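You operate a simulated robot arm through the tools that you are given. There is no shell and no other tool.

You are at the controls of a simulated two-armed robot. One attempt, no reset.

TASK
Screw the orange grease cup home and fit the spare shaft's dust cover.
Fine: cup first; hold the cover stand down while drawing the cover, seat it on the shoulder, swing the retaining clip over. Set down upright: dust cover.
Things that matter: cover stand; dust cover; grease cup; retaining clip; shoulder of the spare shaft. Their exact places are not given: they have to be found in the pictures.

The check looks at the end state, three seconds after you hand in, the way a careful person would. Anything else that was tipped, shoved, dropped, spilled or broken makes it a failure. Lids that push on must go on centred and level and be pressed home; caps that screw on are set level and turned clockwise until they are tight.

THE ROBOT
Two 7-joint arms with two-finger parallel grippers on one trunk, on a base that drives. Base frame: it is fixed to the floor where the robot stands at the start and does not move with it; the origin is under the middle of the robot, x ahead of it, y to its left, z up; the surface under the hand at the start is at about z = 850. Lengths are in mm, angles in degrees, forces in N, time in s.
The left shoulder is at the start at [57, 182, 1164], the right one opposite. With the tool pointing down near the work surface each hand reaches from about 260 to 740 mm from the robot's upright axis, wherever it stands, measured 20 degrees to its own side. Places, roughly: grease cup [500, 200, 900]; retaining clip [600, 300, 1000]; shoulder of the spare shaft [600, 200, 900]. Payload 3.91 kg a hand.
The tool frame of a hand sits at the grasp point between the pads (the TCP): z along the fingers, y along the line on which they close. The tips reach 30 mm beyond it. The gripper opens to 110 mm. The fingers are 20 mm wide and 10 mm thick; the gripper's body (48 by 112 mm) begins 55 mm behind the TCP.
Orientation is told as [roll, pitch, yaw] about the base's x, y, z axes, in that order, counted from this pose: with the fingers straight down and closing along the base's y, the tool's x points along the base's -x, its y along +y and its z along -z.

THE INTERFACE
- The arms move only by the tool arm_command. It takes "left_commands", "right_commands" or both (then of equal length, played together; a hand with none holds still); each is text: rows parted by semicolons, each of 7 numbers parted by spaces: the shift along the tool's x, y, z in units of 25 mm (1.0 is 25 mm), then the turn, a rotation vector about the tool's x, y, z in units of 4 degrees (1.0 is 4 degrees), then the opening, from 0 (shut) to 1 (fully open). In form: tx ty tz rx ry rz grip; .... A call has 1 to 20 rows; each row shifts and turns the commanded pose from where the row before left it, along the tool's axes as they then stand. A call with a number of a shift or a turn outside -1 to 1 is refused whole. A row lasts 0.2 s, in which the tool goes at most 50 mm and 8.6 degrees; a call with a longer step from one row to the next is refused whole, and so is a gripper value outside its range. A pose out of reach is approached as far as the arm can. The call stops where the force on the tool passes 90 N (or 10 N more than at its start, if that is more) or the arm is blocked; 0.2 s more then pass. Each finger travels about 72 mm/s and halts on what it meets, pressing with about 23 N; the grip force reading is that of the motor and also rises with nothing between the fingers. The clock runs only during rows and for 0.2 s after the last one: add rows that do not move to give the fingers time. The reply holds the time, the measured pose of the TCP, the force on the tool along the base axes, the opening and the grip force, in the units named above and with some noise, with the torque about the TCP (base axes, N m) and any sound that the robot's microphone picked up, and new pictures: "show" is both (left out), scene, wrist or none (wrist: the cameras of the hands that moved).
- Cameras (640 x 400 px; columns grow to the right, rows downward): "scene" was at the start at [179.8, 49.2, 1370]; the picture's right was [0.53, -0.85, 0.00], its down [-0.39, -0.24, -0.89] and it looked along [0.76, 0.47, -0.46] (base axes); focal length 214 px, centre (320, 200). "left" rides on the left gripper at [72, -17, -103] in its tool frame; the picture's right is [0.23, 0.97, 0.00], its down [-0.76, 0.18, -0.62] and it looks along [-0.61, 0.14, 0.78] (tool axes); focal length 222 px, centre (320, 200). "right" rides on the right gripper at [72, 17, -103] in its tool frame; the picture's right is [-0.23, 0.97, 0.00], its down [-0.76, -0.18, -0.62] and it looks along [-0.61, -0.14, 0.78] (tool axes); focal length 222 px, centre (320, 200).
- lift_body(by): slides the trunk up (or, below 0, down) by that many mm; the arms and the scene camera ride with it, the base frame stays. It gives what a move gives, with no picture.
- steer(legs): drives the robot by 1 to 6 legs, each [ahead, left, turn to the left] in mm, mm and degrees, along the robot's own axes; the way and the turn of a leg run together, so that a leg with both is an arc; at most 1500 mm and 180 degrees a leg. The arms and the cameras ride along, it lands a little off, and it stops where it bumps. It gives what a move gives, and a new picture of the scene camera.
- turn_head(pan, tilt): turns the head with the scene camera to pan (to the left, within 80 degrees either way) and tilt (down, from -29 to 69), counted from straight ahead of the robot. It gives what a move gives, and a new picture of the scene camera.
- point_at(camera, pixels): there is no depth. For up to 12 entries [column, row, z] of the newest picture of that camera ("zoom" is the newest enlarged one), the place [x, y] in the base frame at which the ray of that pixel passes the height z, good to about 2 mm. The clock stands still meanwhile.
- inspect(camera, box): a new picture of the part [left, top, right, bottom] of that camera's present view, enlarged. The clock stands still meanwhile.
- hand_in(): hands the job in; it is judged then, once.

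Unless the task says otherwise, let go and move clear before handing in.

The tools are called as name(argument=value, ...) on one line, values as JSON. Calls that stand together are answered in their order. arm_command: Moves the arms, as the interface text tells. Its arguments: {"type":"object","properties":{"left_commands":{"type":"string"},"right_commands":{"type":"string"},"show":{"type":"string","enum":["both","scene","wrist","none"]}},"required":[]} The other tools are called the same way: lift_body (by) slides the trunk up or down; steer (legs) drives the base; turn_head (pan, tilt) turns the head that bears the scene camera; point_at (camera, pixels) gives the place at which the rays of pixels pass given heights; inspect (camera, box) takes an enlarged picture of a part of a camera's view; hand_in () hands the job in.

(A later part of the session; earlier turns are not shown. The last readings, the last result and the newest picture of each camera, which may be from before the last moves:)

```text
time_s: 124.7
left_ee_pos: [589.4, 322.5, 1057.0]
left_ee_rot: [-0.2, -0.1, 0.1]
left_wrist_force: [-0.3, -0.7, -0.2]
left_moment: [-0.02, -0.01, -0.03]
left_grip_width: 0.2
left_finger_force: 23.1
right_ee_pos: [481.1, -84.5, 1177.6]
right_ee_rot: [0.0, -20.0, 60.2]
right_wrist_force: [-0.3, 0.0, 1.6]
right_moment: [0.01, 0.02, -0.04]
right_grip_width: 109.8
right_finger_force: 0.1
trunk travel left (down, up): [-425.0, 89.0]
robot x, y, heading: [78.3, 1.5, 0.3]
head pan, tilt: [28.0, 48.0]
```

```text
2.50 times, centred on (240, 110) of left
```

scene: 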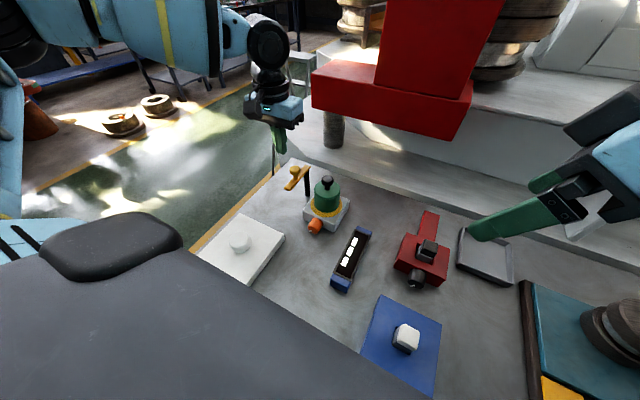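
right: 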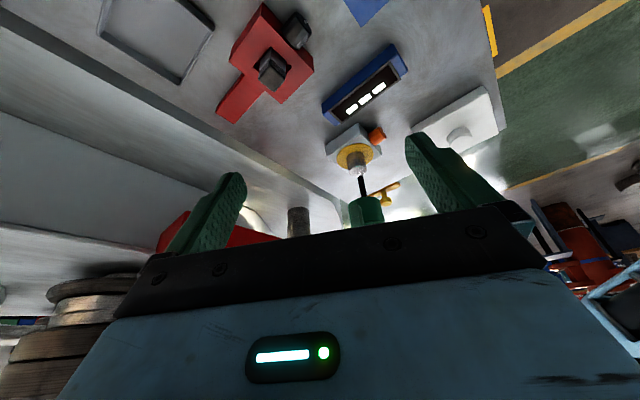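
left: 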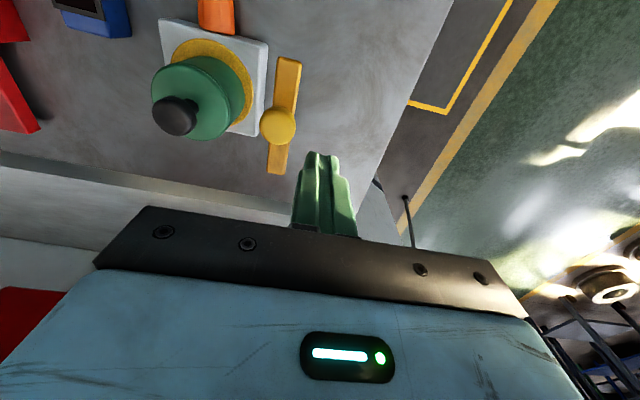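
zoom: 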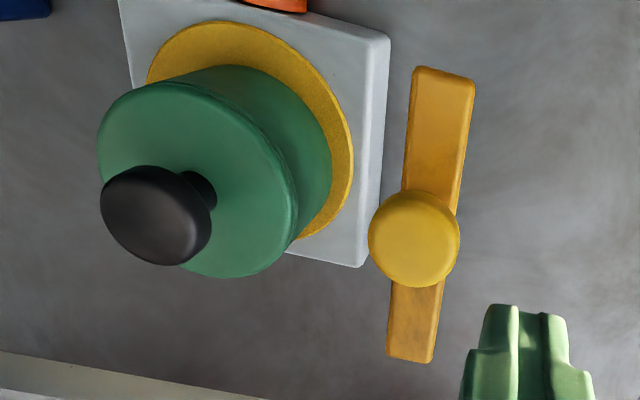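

The clip's knob is at (583,288), radius about 14, and its bar runs (541,289)–(640,290). I'll lower the fingertips beside the knob and begin pushing it toward −y gently.

arm_command(left_commands="0 0 0.6 0 0 0 0; 0 0 0.6 0 0 0 0; 0 0 0.56 0 0 0 0; 0 -0.3 0 0 0 0 0; 0 -0.2 0 0 0 0 0; 0 -0.2 0 0 0 0 0; 0 -0.2 0 0 0 0 0; 0 0 0 0 0 0 0", show="none")

inspect(camera="left", box=[140, 30, 400, 210])

inspect(camera="scene", box=[285, 130, 365, 235])

```text
time_s: 126.5
left_ee_pos: [590.3, 298.5, 1014.1]
left_ee_rot: [-0.3, 0.0, 0.1]
left_wrist_force: [0.3, 1.3, -0.7]
left_moment: [0.01, 0.01, -0.02]
left_grip_width: 0.0
left_finger_force: 22.4
right_ee_pos: [480.2, -83.9, 1178.2]
right_ee_rot: [-0.1, -19.9, 60.1]
right_wrist_force: [-0.7, -0.1, 0.3]
right_moment: [0.0, -0.01, -0.01]
right_grip_width: 110.1
right_finger_force: 0.1
trunk travel left (down, up): [-425.0, 89.0]
robot x, y, heading: [77.0, 1.4, -0.3]
head pan, tilt: [28.0, 48.0]
```

```text
2.22 times, centred on (270, 120) of left
```

zoom: 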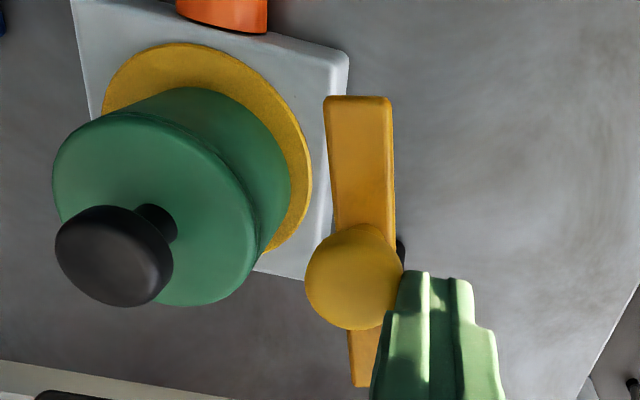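

```text
3.81 times, centred on (325, 182) of scene
```

zoom: 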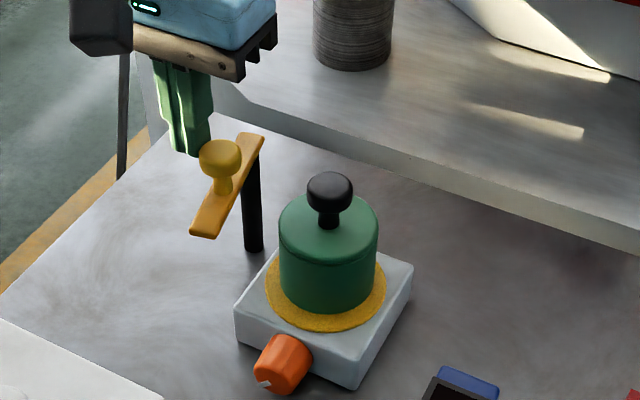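

The clip is swinging freely with about 1 N. I'll keep pushing toward the cover.

arm_command(left_commands="0 -0.2 0 0 0 0 0; 0 -0.2 0 0 0 0 0; 0 -0.2 0 0 0 0 0; 0 -0.2 0 0 0 0 0; 0 0 0 0 0 0 0", show="none")

inspect(camera="left", box=[140, 30, 400, 210])

inspect(camera="scene", box=[285, 130, 365, 235])

inspect(camera="right", box=[320, 120, 440, 225])

```text
time_s: 127.7
left_ee_pos: [590.0, 279.3, 1014.8]
left_ee_rot: [-0.2, -0.1, 0.1]
left_wrist_force: [0.3, 1.0, 0.3]
left_moment: [0.01, -0.07, 0.04]
left_grip_width: 0.0
left_finger_force: 23.1
right_ee_pos: [481.1, -83.8, 1177.4]
right_ee_rot: [0.0, -20.0, 60.1]
right_wrist_force: [-0.1, -0.3, -0.2]
right_moment: [0.02, 0.03, 0.02]
right_grip_width: 110.0
right_finger_force: 0.0
trunk travel left (down, up): [-425.0, 89.0]
robot x, y, heading: [78.8, 1.0, 0.1]
head pan, tilt: [28.0, 48.0]
```

```text
2.22 times, centred on (270, 120) of left
```

zoom: 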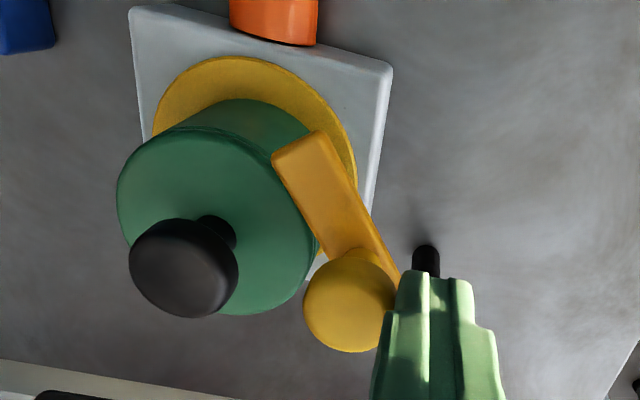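

```text
3.81 times, centred on (325, 182) of scene
```

zoom: 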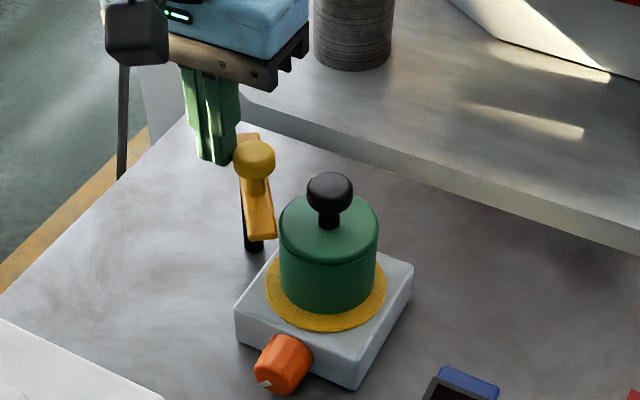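

```text
3.81 times, centred on (380, 172) of right
```

zoom: 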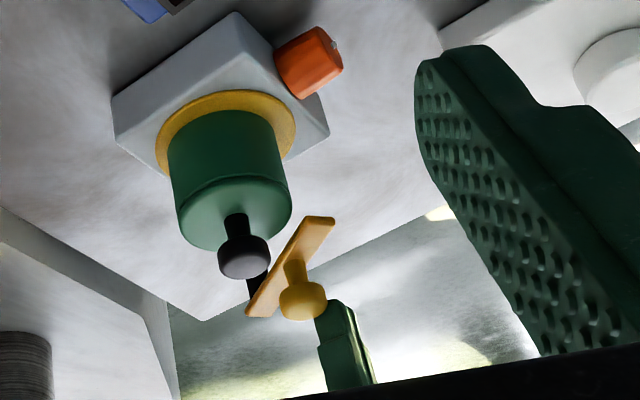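

The bar's free end is now at the cover's edge, still with no resistance. I'll continue in smaller steps, watching for contact with the cover or its knob.

arm_command(left_commands="-0.05 -0.12 0 0 0 0 0; -0.05 -0.12 0 0 0 0 0; -0.05 -0.12 0 0 0 0 0; 0 0 0 0 0 0 0", show="none")

inspect(camera="left", box=[140, 30, 400, 210])

inspect(camera="scene", box=[285, 130, 365, 235])

inspect(camera="right", box=[330, 140, 420, 220])

```text
time_s: 128.7
left_ee_pos: [593.4, 272.1, 1013.8]
left_ee_rot: [0.0, -0.1, 0.2]
left_wrist_force: [0.5, 11.4, 3.7]
left_moment: [0.26, -0.02, 0.06]
left_grip_width: 0.0
left_finger_force: 23.2
right_ee_pos: [479.7, -82.9, 1177.3]
right_ee_rot: [0.0, -20.0, 60.1]
right_wrist_force: [0.8, -0.7, 0.3]
right_moment: [0.02, -0.01, 0.01]
right_grip_width: 109.8
right_finger_force: 0.0
trunk travel left (down, up): [-425.0, 89.0]
robot x, y, heading: [79.1, 3.3, 0.3]
head pan, tilt: [28.0, 48.0]
```

```text
2.22 times, centred on (270, 120) of left
```

zoom: 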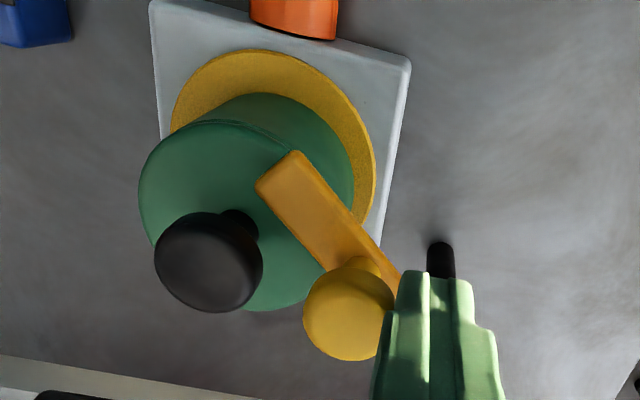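

```text
3.81 times, centred on (325, 182) of scene
```

zoom: 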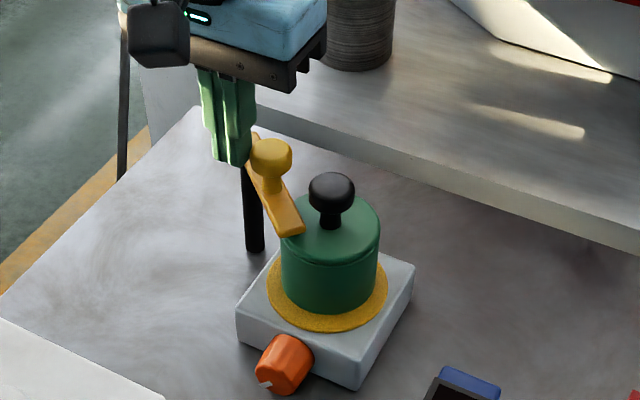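

```text
5.00 times, centred on (375, 180) of right
```

zoom: 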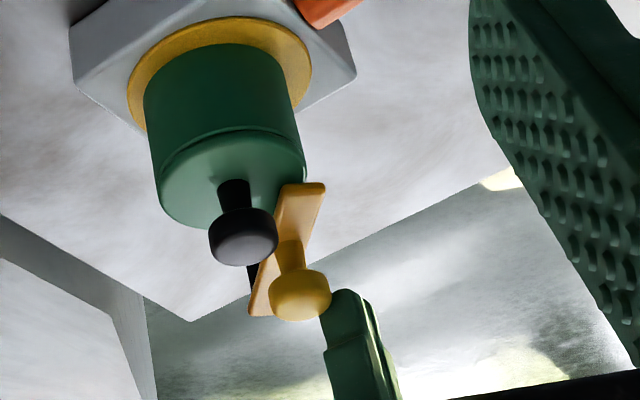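

Resistance rose to 11 N with the bar lying over the cover's top next to its knob. I'll measure how close the bar's edge is to the cover's knob.

point_at(camera="left", pixels=[[242.2, 113, 970], [258.4, 97, 970], [274.5, 151, 970], [219.5, 148, 978], [244.3, 146, 970], [194.8, 142, 970], [283, 167, 1000], [325, 145, 960]])

inspect(camera="left", box=[190, 90, 310, 180])

inspect(camera="scene", box=[303, 160, 348, 200])

```text
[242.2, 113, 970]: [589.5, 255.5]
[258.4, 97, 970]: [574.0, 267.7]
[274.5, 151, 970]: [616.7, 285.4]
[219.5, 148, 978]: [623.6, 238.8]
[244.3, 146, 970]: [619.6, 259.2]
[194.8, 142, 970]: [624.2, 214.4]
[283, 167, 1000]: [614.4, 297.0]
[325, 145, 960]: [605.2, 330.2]
```

```text
4.44 times, centred on (250, 135) of left
```

zoom: 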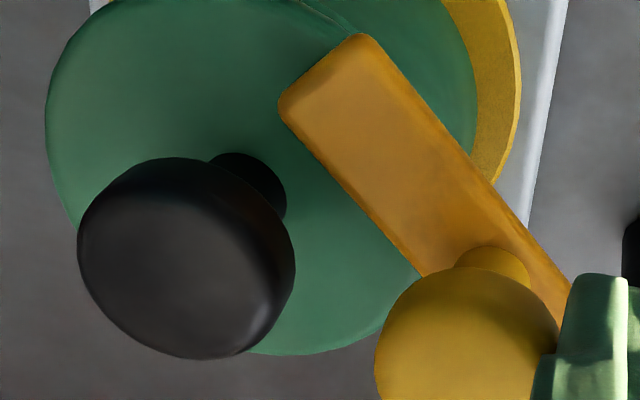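

```text
10.00 times, centred on (326, 180) of scene
```

zoom: 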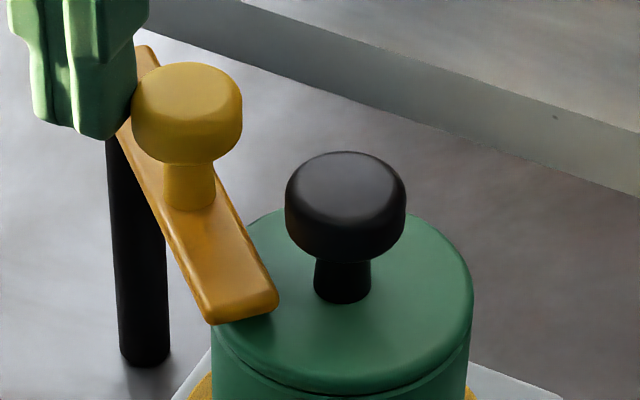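

The bar has swung about 45° and its edge is still roughly 9 mm from the cover's knob, so the resistance must come from elsewhere. I'll look closely at the bar against the cover's top rim.

inspect(camera="right", box=[350, 165, 395, 205])

inspect(camera="scene", box=[310, 175, 335, 200])

```text
10.00 times, centred on (372, 185) of right
```

zoom: 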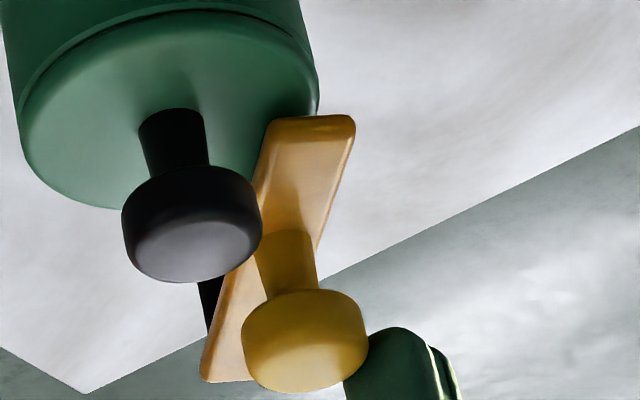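

```text
16.00 times, centred on (322, 188) of scene
```

zoom: 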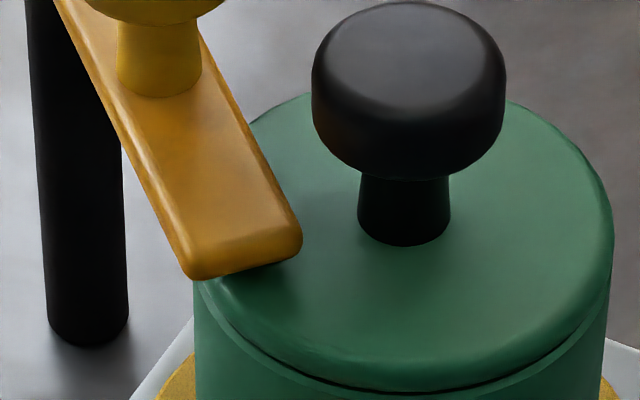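

The bar lies over the cover's rim with a gap to the knob. I'll triangulate the bar's end and the cover's top from the two fixed cameras to see if they touch.

point_at(camera="scene", pixels=[[314.5, 190.5, 950], [314.5, 190.5, 960], [314.5, 190.5, 970], [321.8, 189.2, 950], [321.8, 189.2, 960], [321.8, 189.2, 970]])

point_at(camera="right", pixels=[[367.2, 177, 950], [367.2, 177, 960], [367.2, 177, 970], [375.2, 176.7, 950], [375.2, 176.7, 960], [375.2, 176.7, 970]])

```text
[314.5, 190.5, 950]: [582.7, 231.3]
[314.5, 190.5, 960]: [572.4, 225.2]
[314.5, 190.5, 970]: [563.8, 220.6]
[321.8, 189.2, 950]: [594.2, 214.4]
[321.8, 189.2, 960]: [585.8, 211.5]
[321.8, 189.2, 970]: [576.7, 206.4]
```

```text
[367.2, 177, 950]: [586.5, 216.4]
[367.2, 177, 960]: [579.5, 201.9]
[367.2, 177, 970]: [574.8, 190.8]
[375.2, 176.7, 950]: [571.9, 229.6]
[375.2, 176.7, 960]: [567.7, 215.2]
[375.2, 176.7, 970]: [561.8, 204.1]
```

The bar's underside appears to be rubbing on the cover's top, which suggests the cover may not be fully home. I'll leave the clip where it is, go back over the cover's knob and press harder, close to the 90 N limit.

arm_command(left_commands="0 0.5 0 0 0 0 0; 0 0 -0.8 0 0 0 0; 0 0 -0.8 0 0 0 0; -0.08 -0.8 0 0 0 0 0; -0.08 -0.8 0 0 0 0 0; -0.08 -0.8 0 0 0 0 0; -0.08 -0.8 0 0 0 0 0; -0.1 0 0.4 0 0 0 0; 0 0 0.6 0 0 0 0; 0 0 0 0 0 0 0", show="none")

inspect(camera="scene", box=[295, 140, 365, 235])

inspect(camera="right", box=[330, 140, 420, 225])

```text
time_s: 130.9
left_ee_pos: [604.2, 203.0, 1030.2]
left_ee_rot: [-0.1, -0.1, 0.0]
left_wrist_force: [0.1, 0.8, 0.6]
left_moment: [-0.02, -0.01, 0.01]
left_grip_width: 0.0
left_finger_force: 23.2
right_ee_pos: [480.3, -84.7, 1176.7]
right_ee_rot: [0.0, -20.0, 60.2]
right_wrist_force: [-0.2, -0.3, 0.5]
right_moment: [0.01, -0.01, -0.01]
right_grip_width: 109.8
right_finger_force: 0.0
trunk travel left (down, up): [-425.0, 89.0]
robot x, y, heading: [80.1, 1.0, -0.1]
head pan, tilt: [28.0, 48.0]
```

```text
4.21 times, centred on (330, 188) of scene
```

zoom: 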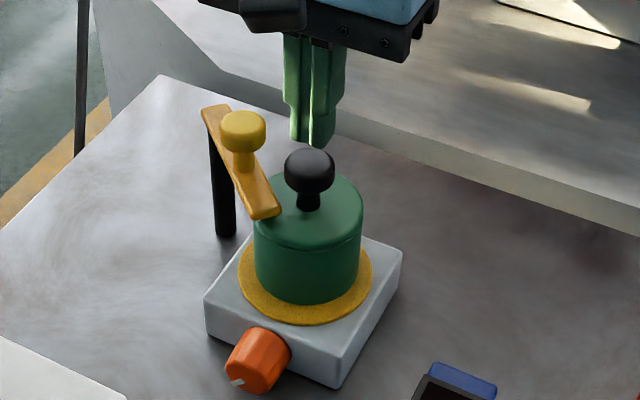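

```text
4.71 times, centred on (375, 182) of right
```

zoom: 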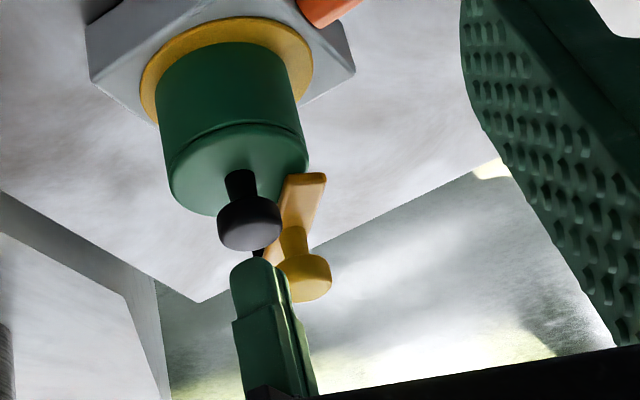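

The clip stayed where I left it. I'll press the cover's knob down again, going up to the call's 90 N cutoff, and compare depth before and after.

arm_command(left_commands="0 0.04 0.5 0 0 0 0; 0 0 0.3 0 0 0 0; 0 0 0.2 0 0 0 0; 0 0 0.2 0 0 0 0; 0 0 0.1 0 0 0 0; 0 0 0.05 0 0 0 0; 0 0 0.05 0 0 0 0; 0 0 0 0 0 0 0; 0 0 0 0 0 0 0", show="none")

```text
time_s: 132.1
left_ee_pos: [607.3, 200.9, 1013.2]
left_ee_rot: [-0.6, -1.8, 0.3]
left_wrist_force: [-12.3, 4.1, 41.6]
left_moment: [0.17, 0.74, -0.05]
left_grip_width: 0.2
left_finger_force: 22.3
right_ee_pos: [478.9, -83.9, 1176.9]
right_ee_rot: [0.0, -20.0, 60.1]
right_wrist_force: [-0.2, -0.6, -0.3]
right_moment: [0.05, 0.02, 0.03]
right_grip_width: 110.1
right_finger_force: 0.0
trunk travel left (down, up): [-425.0, 89.0]
robot x, y, heading: [80.3, 0.2, 0.3]
head pan, tilt: [28.0, 48.0]
stopped in row 6 (left hand): the force on the tool passed its limit at 92 N (the readings are from after the stop); the commanded pose is now the measured one
```

At 92 N the cover still did not move, so it is on a hard stop, fully home. The clip's earlier resistance was likely my fingertip jamming by pushing across its arc, so I'll come back behind the clip's knob and push along its arc.

arm_command(left_commands="0 0 -0.6 0 0 0 0; 0 0 -0.8 0 0 0 0; 0 0 -0.5 0 0 0 0; 0.48 0.93 0 0 0 0 0; 0.48 0.93 0 0 0 0 0; 0.48 0.93 0 0 0 0 0; 0 0 0 0 0 0 0", show="wrist")

inspect(camera="left", box=[160, 40, 400, 210])

inspect(camera="scene", box=[300, 150, 350, 235])

```text
time_s: 133.7
left_ee_pos: [569.9, 271.5, 1054.3]
left_ee_rot: [-0.4, -1.5, 0.3]
left_wrist_force: [0.3, 0.5, -0.3]
left_moment: [0.02, 0.06, 0.05]
left_grip_width: 0.0
left_finger_force: 23.0
right_ee_pos: [480.8, -84.6, 1178.3]
right_ee_rot: [0.0, -20.0, 60.1]
right_wrist_force: [-0.1, -1.1, 0.4]
right_moment: [0.02, -0.01, 0.02]
right_grip_width: 109.9
right_finger_force: 0.2
trunk travel left (down, up): [-425.0, 89.0]
robot x, y, heading: [81.1, -0.1, 0.2]
head pan, tilt: [28.0, 48.0]
```

left: 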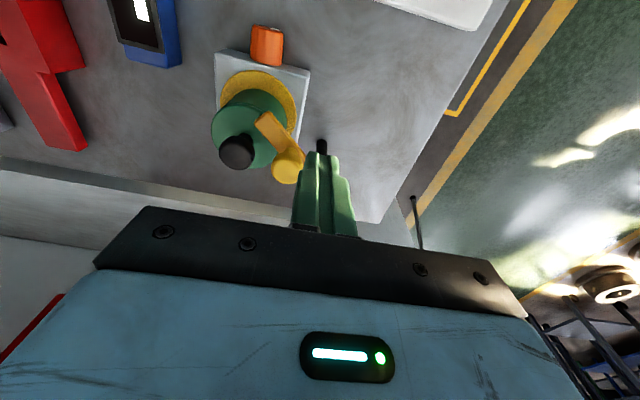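

```text
2.35 times, centred on (280, 125) of left
```

zoom: 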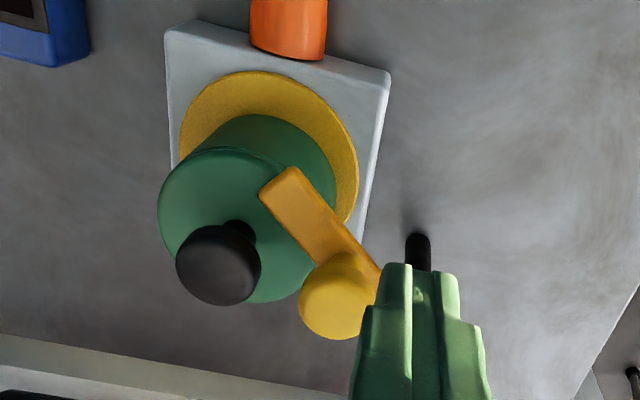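

```text
4.71 times, centred on (325, 192) of scene
```

zoom: 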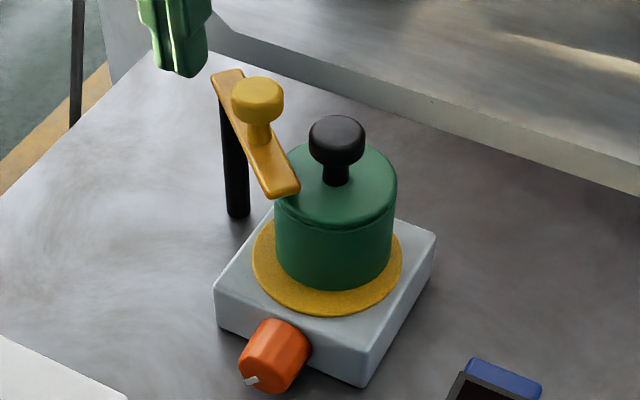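

The clip's knob is at about (594,249) and the fingertips are behind it at (570,271). I'll lower, level the hand, and push along the arc direction (+x, −y) in small steps.

arm_command(left_commands="0 0 0.6 0 0.19 0 0; 0 0 0.6 0 0.19 0 0; 0 0 0.46 0 0 0 0; -0.075 -0.066 0 0 0 0 0; -0.075 -0.066 0 0 0 0 0; -0.075 -0.066 0 0 0 0 0; 0 0 0 0 0 0 0", show="none")

inspect(camera="left", box=[160, 40, 400, 210])

inspect(camera="scene", box=[300, 150, 350, 235])

```text
time_s: 135.3
left_ee_pos: [577.9, 266.9, 1012.5]
left_ee_rot: [-0.5, 0.1, 0.3]
left_wrist_force: [0.1, -0.6, -0.5]
left_moment: [0.0, 0.03, -0.01]
left_grip_width: 0.0
left_finger_force: 23.0
right_ee_pos: [479.8, -84.0, 1178.5]
right_ee_rot: [-0.1, -20.0, 60.1]
right_wrist_force: [-0.5, -0.2, 0.3]
right_moment: [0.01, 0.01, 0.02]
right_grip_width: 109.8
right_finger_force: 0.1
trunk travel left (down, up): [-425.0, 89.0]
robot x, y, heading: [78.4, 1.2, 0.2]
head pan, tilt: [28.0, 48.0]
```

```text
2.35 times, centred on (280, 125) of left
```

zoom: 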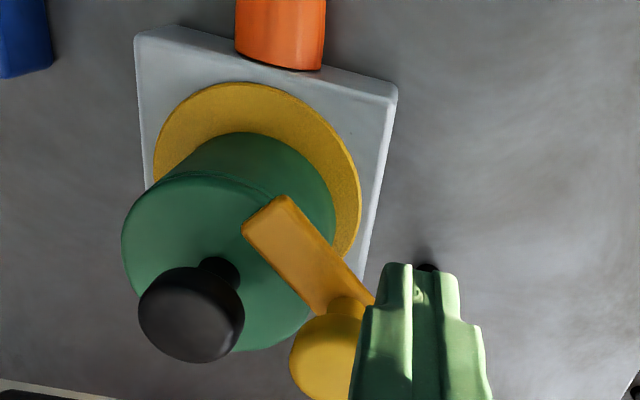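

```text
4.71 times, centred on (325, 192) of scene
```

zoom: 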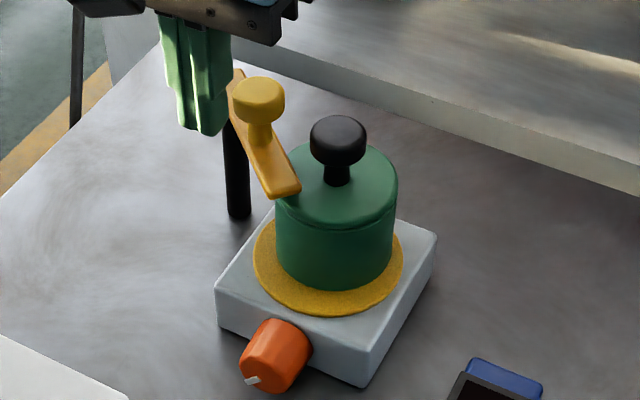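

Still no contact force. I'll push on along the arc in 2.5 mm steps.

arm_command(left_commands="-0.075 -0.066 0 0 0 0 0; -0.075 -0.066 0 0 0 0 0; -0.075 -0.066 0 0 0 0 0; 0 0 0 0 0 0 0", show="none")

inspect(camera="scene", box=[300, 150, 350, 235])

```text
time_s: 136.3
left_ee_pos: [582.4, 264.4, 1012.7]
left_ee_rot: [-0.4, 0.2, 0.2]
left_wrist_force: [-5.9, 4.0, -1.2]
left_moment: [0.09, 0.16, -0.06]
left_grip_width: 0.0
left_finger_force: 23.2
right_ee_pos: [480.5, -83.7, 1177.7]
right_ee_rot: [-0.2, -20.0, 60.1]
right_wrist_force: [-0.2, -0.1, -0.1]
right_moment: [0.02, -0.03, 0.0]
right_grip_width: 110.0
right_finger_force: 0.1
trunk travel left (down, up): [-425.0, 89.0]
robot x, y, heading: [79.4, -1.4, 0.1]
head pan, tilt: [28.0, 48.0]
```

```text
4.71 times, centred on (325, 192) of scene
```

zoom: 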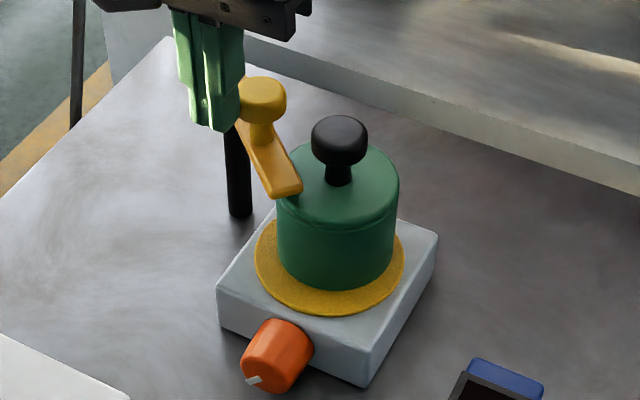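

Now there is a true tangential resistance of about 7 N and the clip isn't moving. I'll look closely at where the bar meets the cover.

inspect(camera="scene", box=[312, 170, 342, 200])

inspect(camera="right", box=[345, 160, 395, 205])

inspect(camera="left", box=[200, 90, 320, 190])

```text
13.33 times, centred on (327, 185) of scene
```

zoom: 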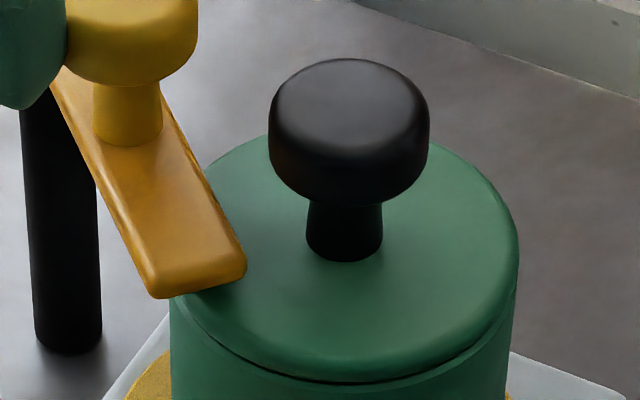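

```text
8.89 times, centred on (370, 182) of right
```

zoom: 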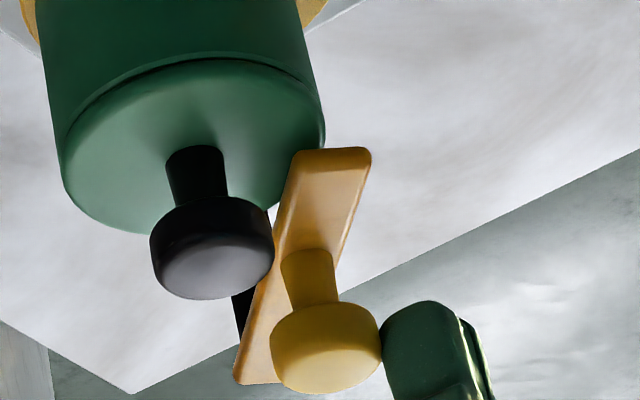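

```text
4.00 times, centred on (260, 140) of left
```

zoom: 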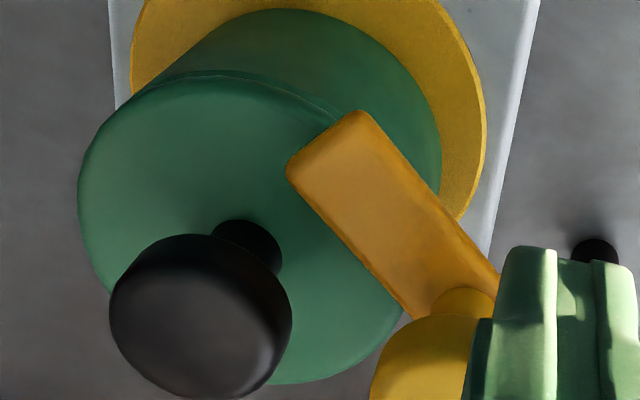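

The bar's leading edge seems stopped against the rounded top edge of the cover, meaning the cover's top is slightly too high. I'll measure heights by touch, first the cover's green top beside its knob at (604,176).

arm_command(left_commands="0.3 0.3 0 0 0 0 0; 0 0 -0.8 0 0 0 0; 0 0 -0.8 0 0 0 0; -0.3 -0.85 0 0 0 0 0; -0.3 -0.85 0 0 0 0 0; -0.3 -0.85 0 0 0 0 0; -0.3 -0.85 0 0 0 0 0; 0 -0.45 0 0 0 0 0; 0 0 0.8 0 0 0 0; 0 0 0.8 0 0 0 0; 0 0 0.8 0 0 0 0; 0 0 0 0 0 0 0", show="none")

inspect(camera="scene", box=[300, 140, 360, 225])

inspect(camera="right", box=[330, 130, 420, 220])

```text
time_s: 138.9
left_ee_pos: [606.4, 173.8, 991.9]
left_ee_rot: [-0.5, 0.2, 0.2]
left_wrist_force: [0.1, 0.9, -1.4]
left_moment: [0.02, 0.02, 0.0]
left_grip_width: 0.2
left_finger_force: 22.9
right_ee_pos: [479.2, -83.9, 1178.3]
right_ee_rot: [0.0, -20.0, 60.1]
right_wrist_force: [1.3, -0.8, -0.5]
right_moment: [0.01, -0.01, -0.03]
right_grip_width: 110.2
right_finger_force: 0.0
trunk travel left (down, up): [-425.0, 89.0]
robot x, y, heading: [74.5, -1.4, 0.1]
head pan, tilt: [28.0, 48.0]
```

```text
4.71 times, centred on (330, 182) of scene
```

zoom: 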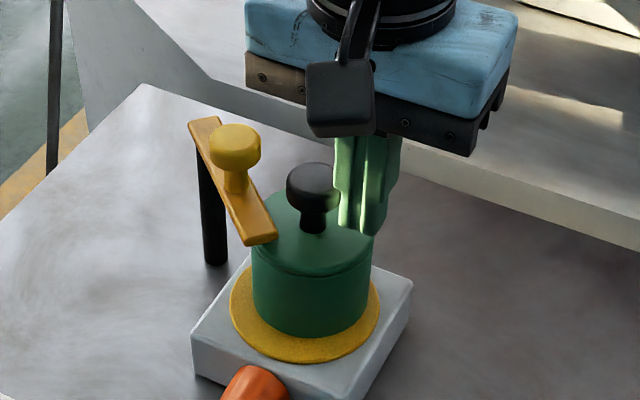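

```text
4.44 times, centred on (375, 175) of right
```

zoom: 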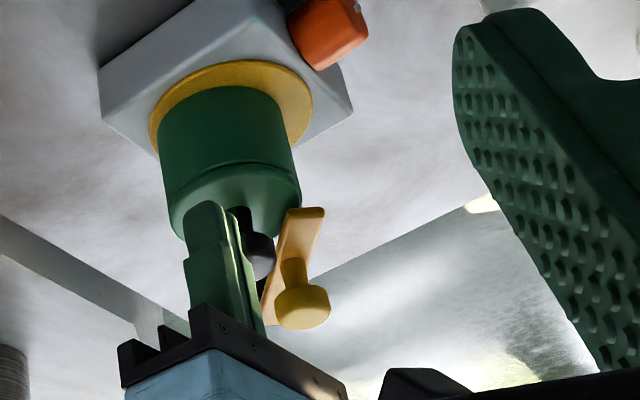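

The fingertips are poised over the green top on the free side. I'll lower slowly to touch it.

arm_command(left_commands="0 0 0.2 0 0 0 0; 0 0 0.2 0 0 0 0; 0 0 0.15 0 0 0 0; 0 0 0.1 0 0 0 0; 0 0 0 0 0 0 0", show="none")

```text
time_s: 140.1
left_ee_pos: [605.7, 173.0, 980.5]
left_ee_rot: [-0.4, -0.3, 0.3]
left_wrist_force: [1.4, 0.9, 19.2]
left_moment: [0.15, 0.0, -0.01]
left_grip_width: 0.0
left_finger_force: 23.2
right_ee_pos: [479.6, -84.3, 1178.7]
right_ee_rot: [-0.1, -20.1, 60.1]
right_wrist_force: [-0.5, 0.1, 0.3]
right_moment: [0.02, -0.02, -0.01]
right_grip_width: 109.8
right_finger_force: 0.1
trunk travel left (down, up): [-425.0, 89.0]
robot x, y, heading: [81.1, -0.1, 0.1]
head pan, tilt: [28.0, 48.0]
```

The green top is touched at TCP z=980.5. Now I'll touch the block's free front-right corner at about (557,160) to compare.

arm_command(left_commands="0 0 -0.8 0 0 0 0; 0.8 -0.2 0 0 0 0 0; 0.8 -0.2 0 0 0 0 0; 0.35 -0.1 0 0 0 0 0; 0 0 0.8 0 0 0 0; 0 0 0.8 0 0 0 0; 0 0 0.8 0 0 0 0; 0 0 0.6 0 0 0 0; 0 0 0 0 0 0 0", show="wrist")

inspect(camera="right", box=[330, 110, 420, 210])

```text
time_s: 142.1
left_ee_pos: [558.5, 159.1, 923.1]
left_ee_rot: [-0.6, 0.1, 0.1]
left_wrist_force: [0.4, -0.4, 0.3]
left_moment: [0.03, 0.03, 0.01]
left_grip_width: 0.0
left_finger_force: 23.0
right_ee_pos: [480.5, -84.2, 1177.4]
right_ee_rot: [0.0, -19.9, 60.1]
right_wrist_force: [-0.4, 0.2, 0.2]
right_moment: [0.01, 0.02, 0.0]
right_grip_width: 110.0
right_finger_force: 0.1
trunk travel left (down, up): [-425.0, 89.0]
robot x, y, heading: [81.3, 3.8, 0.0]
head pan, tilt: [28.0, 48.0]
```

left: 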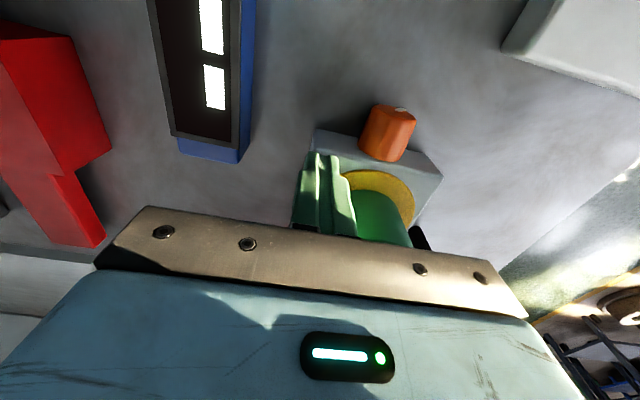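

```text
4.00 times, centred on (375, 160) of right
```

zoom: 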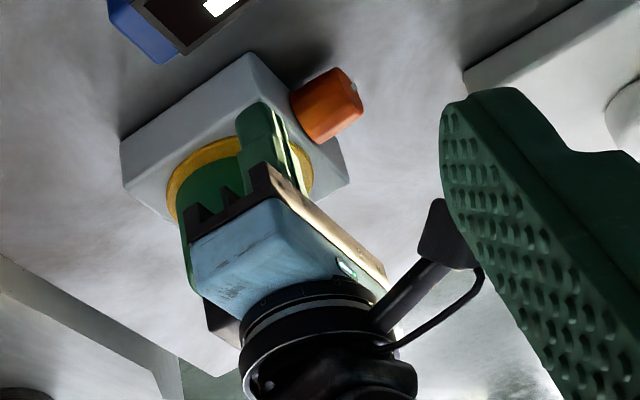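

No contact yet at z=923. I'll lower in small steps until the fingertips touch the block.

arm_command(left_commands="0 0 0.15 0 0 0 0; 0 0 0.1 0 0 0 0; 0 0 0.1 0 0 0 0; 0 0 0 0 0 0 0", show="none")

```text
time_s: 143.1
left_ee_pos: [556.0, 159.5, 920.7]
left_ee_rot: [-0.5, -0.6, 0.3]
left_wrist_force: [0.9, 8.1, 49.9]
left_moment: [0.42, 0.39, -0.31]
left_grip_width: 0.2
left_finger_force: 22.6
right_ee_pos: [478.3, -84.4, 1179.3]
right_ee_rot: [-0.2, -20.1, 60.2]
right_wrist_force: [0.2, -1.0, -0.3]
right_moment: [0.01, 0.01, -0.02]
right_grip_width: 110.0
right_finger_force: 0.0
trunk travel left (down, up): [-425.0, 89.0]
robot x, y, heading: [77.6, 0.2, -0.2]
head pan, tilt: [28.0, 48.0]
```

The block is touched at TCP z=920.7 and the green top at 980.5: a difference of 59.8 mm, exactly the cover's 60 mm height, so the cover is fully home. So the clip must be meeting something else; I'll lift off and check its bar against the cover's knob with rays.

arm_command(left_commands="0 0 -0.4 0 0 0 0; 0.4 0 -0.8 0 0 0 0; 0.6 0 -0.8 0 0 0 0; 0.6 0 -0.8 0 0 0 0; 0.6 0 -0.8 0 0 0 0; 0 0 -0.6 0 0 0 0; 0 0 0 0 0 0 0", show="both")

inspect(camera="right", box=[340, 155, 400, 210])

inspect(camera="scene", box=[302, 165, 347, 205])

```text
time_s: 144.7
left_ee_pos: [503.4, 161.6, 1018.9]
left_ee_rot: [-0.5, 0.0, 0.2]
left_wrist_force: [-1.6, 0.0, 0.1]
left_moment: [-0.01, 0.04, 0.01]
left_grip_width: 0.2
left_finger_force: 23.1
right_ee_pos: [480.0, -84.4, 1178.1]
right_ee_rot: [0.0, -20.0, 60.1]
right_wrist_force: [-0.6, -0.1, -0.4]
right_moment: [-0.01, -0.03, 0.01]
right_grip_width: 110.2
right_finger_force: 0.0
trunk travel left (down, up): [-425.0, 89.0]
robot x, y, heading: [77.8, -0.2, 0.2]
head pan, tilt: [28.0, 48.0]
```

scene: 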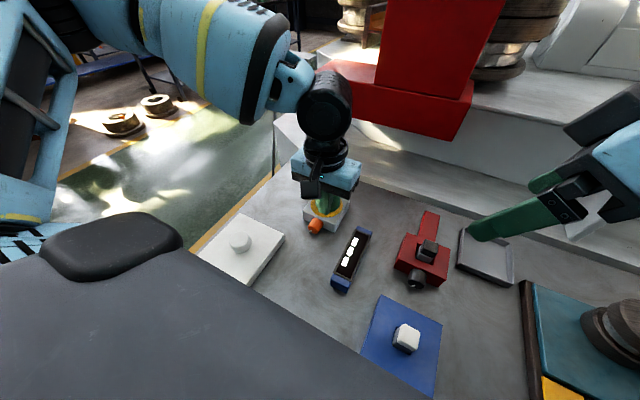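
left: 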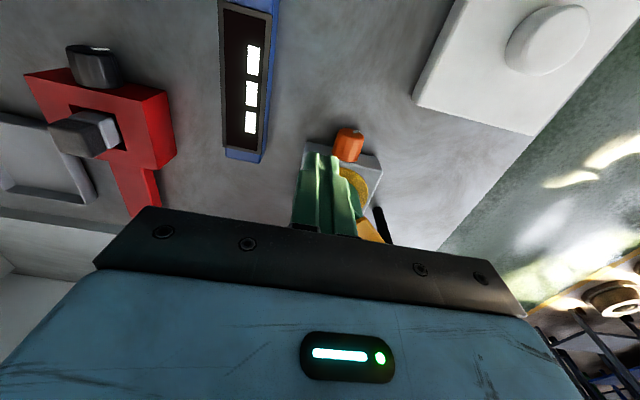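

```text
7.27 times, centred on (370, 182) of right
```

zoom: 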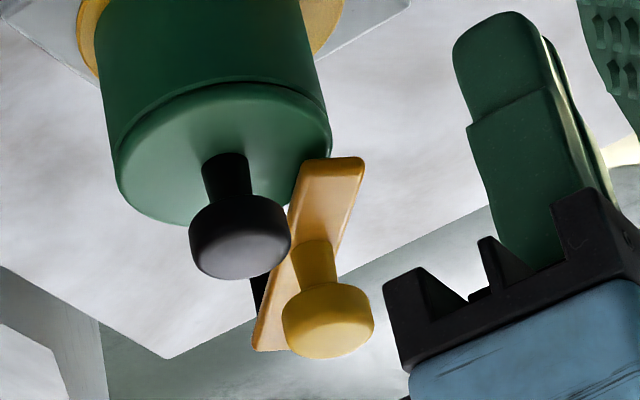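

```text
10.00 times, centred on (324, 185) of scene
```

zoom: 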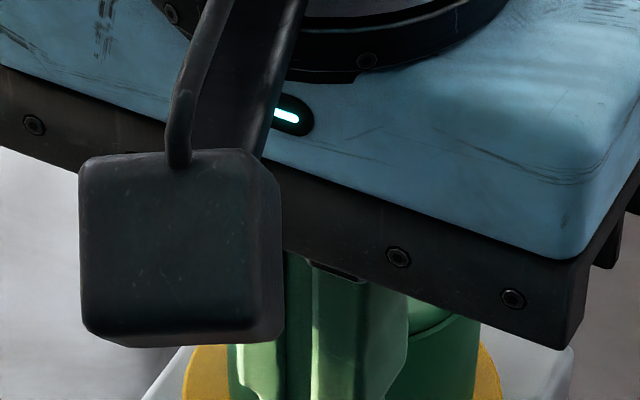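

The left hand blocks the scene view here. I'll move it left and back for a clear look at the clip from several sides.

arm_command(left_commands="0.2 0.9 -0.4 0 0 0 0; 0.2 0.9 -0.4 0 0 0 0; 0.2 0.9 -0.2 0 0 0 0; 0.2 0.9 0 0 0 0 0; 0.2 0.9 0 0 0 0 0; 0.1 0.9 0 0 0 0 0; 0 0.6 0 0 0 0 0; 0 0 0 0 0 0 0", show="both")

inspect(camera="scene", box=[302, 160, 347, 200])

inspect(camera="left", box=[160, 60, 340, 200])

```text
time_s: 146.5
left_ee_pos: [474.9, 311.8, 1042.5]
left_ee_rot: [-0.6, 0.1, 0.3]
left_wrist_force: [-0.1, 0.4, 1.8]
left_moment: [-0.04, 0.0, 0.05]
left_grip_width: 0.0
left_finger_force: 23.2
right_ee_pos: [479.8, -84.5, 1176.2]
right_ee_rot: [0.0, -20.0, 60.2]
right_wrist_force: [0.1, -0.3, 0.1]
right_moment: [0.01, -0.02, -0.01]
right_grip_width: 109.8
right_finger_force: 0.0
trunk travel left (down, up): [-425.0, 89.0]
robot x, y, heading: [77.3, -1.1, -0.2]
head pan, tilt: [28.0, 48.0]
```

scene: 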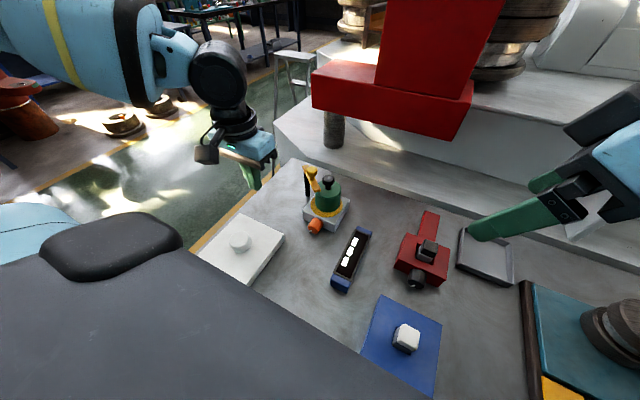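
left: 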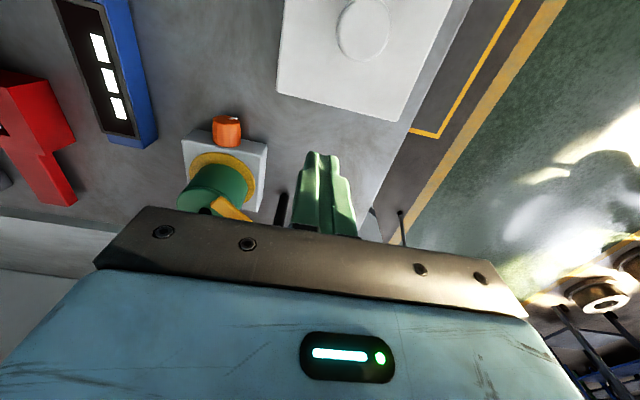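

```text
10.00 times, centred on (324, 180) of scene
```

zoom: 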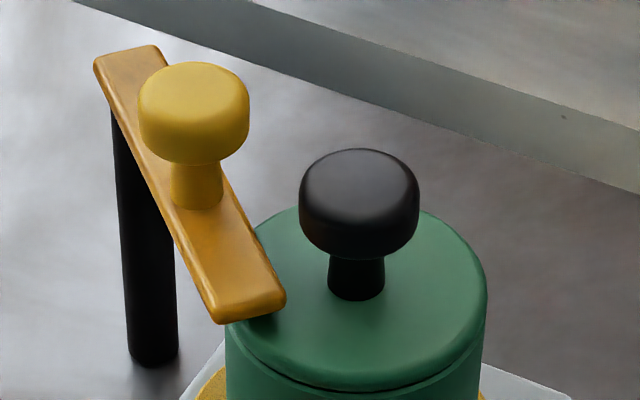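

```text
2.86 times, centred on (250, 130) of left
```

zoom: 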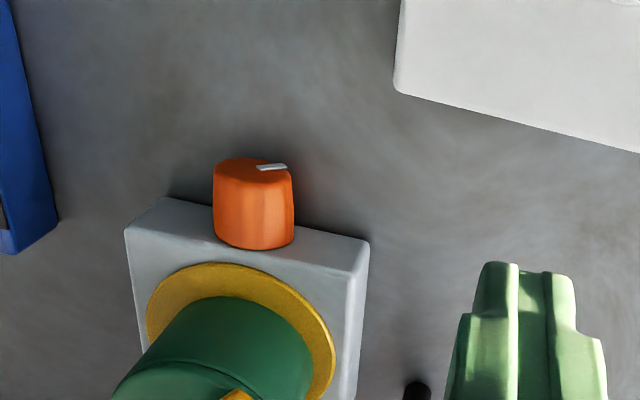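

I want a level view across the cover's top to see the bar's height directly. I'll bring the left hand round to the right of the cup and pitch it forward again.

arm_command(left_commands="-0.145 -0.85 0 0 0 0 0; -0.145 -0.85 0 0 0 0 0; -0.145 -0.85 0 0 0 0 0; -0.145 -0.85 0 0 0 0 0; -0.145 -0.85 0 0 0 0 0; -0.145 -0.85 0 0 0 0 0; -0.145 -0.85 0 0 0 0 0; -0.145 -0.85 0 0 0 0 0; 0 0 0 0 -1 0 0; 0 0 0 0 -1 0 0; 0 0 0 0 -1 0 0; 0 0 0 0 -1 0 0; 0 0 0 0 -1 0 0; 0 0 0 0 -1 0 0; 0 0 0 0 -1 0 0; 0 0 0 0 -1 0 0; 0 0 0 0 -1 0 0; 0 0 0 0 -1 0 0; 0 0 0 0 -1 0 0; 0 0 0 0 -1 0 0", show="none")

arm_command(left_commands="0.743 0 0.669 0 0 0 0; 0.743 0 0.669 0 0 0 0; 0.6 0 0.54 0 0 0 0; 0 0 0 0 0 0 0", show="wrist")

inspect(camera="left", box=[320, 130, 460, 230])

```text
time_s: 150.7
left_ee_pos: [509.0, 139.5, 1044.4]
left_ee_rot: [-0.7, -47.9, 0.7]
left_wrist_force: [0.7, -0.5, 0.0]
left_moment: [0.0, -0.01, 0.01]
left_grip_width: 0.2
left_finger_force: 22.7
left hand out of reach, approached as far as the arm can: row 20
right_ee_pos: [480.5, -83.7, 1179.1]
right_ee_rot: [0.0, -19.9, 60.2]
right_wrist_force: [0.2, 0.1, 0.1]
right_moment: [-0.04, -0.02, 0.04]
right_grip_width: 110.0
right_finger_force: 0.0
trunk travel left (down, up): [-425.0, 89.0]
robot x, y, heading: [78.1, -1.2, -0.2]
head pan, tilt: [28.0, 48.0]
```

```text
time_s: 151.7
left_ee_pos: [508.2, 137.9, 975.2]
left_ee_rot: [-0.8, -47.9, 0.8]
left_wrist_force: [-0.6, -0.3, 0.9]
left_moment: [-0.01, 0.01, 0.04]
left_grip_width: 0.0
left_finger_force: 22.7
right_ee_pos: [479.9, -84.5, 1178.1]
right_ee_rot: [0.0, -20.0, 60.1]
right_wrist_force: [-0.6, -2.0, 0.6]
right_moment: [-0.01, -0.02, -0.03]
right_grip_width: 110.2
right_finger_force: 0.1
trunk travel left (down, up): [-425.0, 89.0]
robot x, y, heading: [79.2, 3.9, -0.1]
head pan, tilt: [28.0, 48.0]
```

left: 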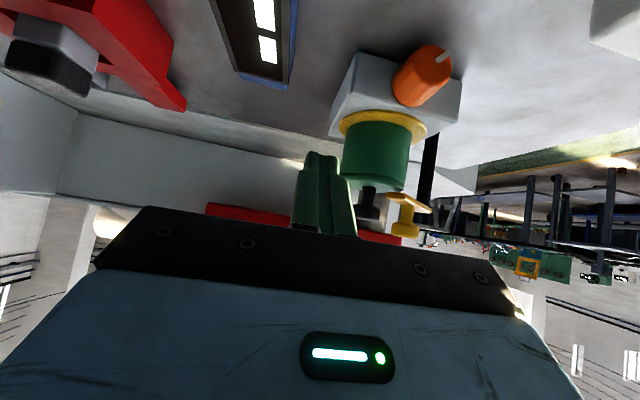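

```text
4.00 times, centred on (390, 180) of left
```

zoom: 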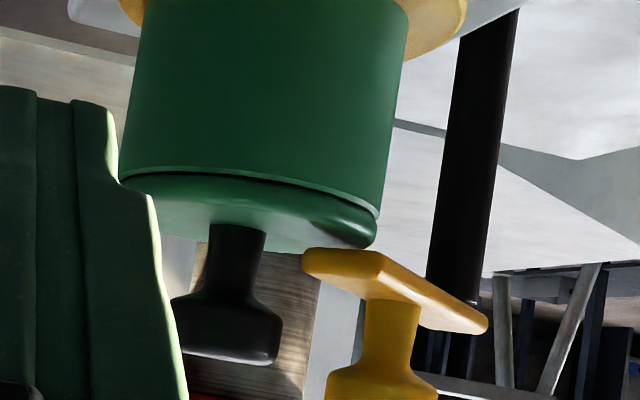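

This view is clear: the bar lies at the height of the knob's neck, just above the cover's green top. I'll zoom in on the gap between the bar and the green top at about (395,195).

inspect(camera="left", box=[370, 180, 425, 215])

inspect(camera="left", box=[335, 100, 435, 170])

```text
11.43 times, centred on (398, 198) of left
```

zoom: 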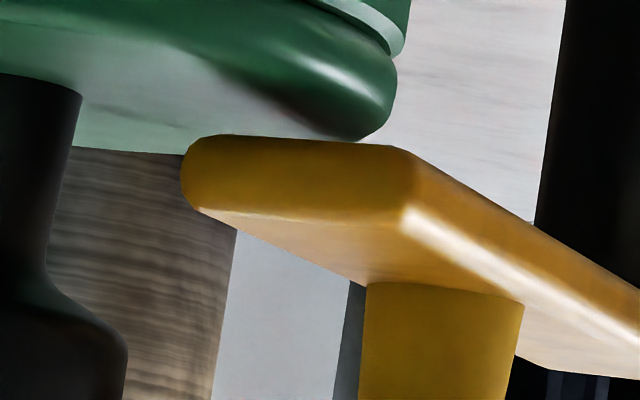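

```text
5.71 times, centred on (385, 135) of left
```

zoom: 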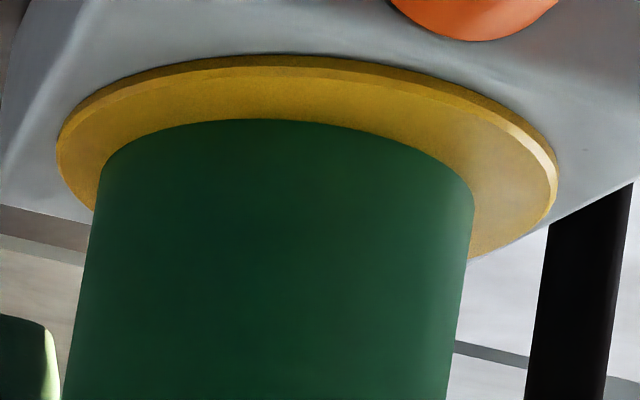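

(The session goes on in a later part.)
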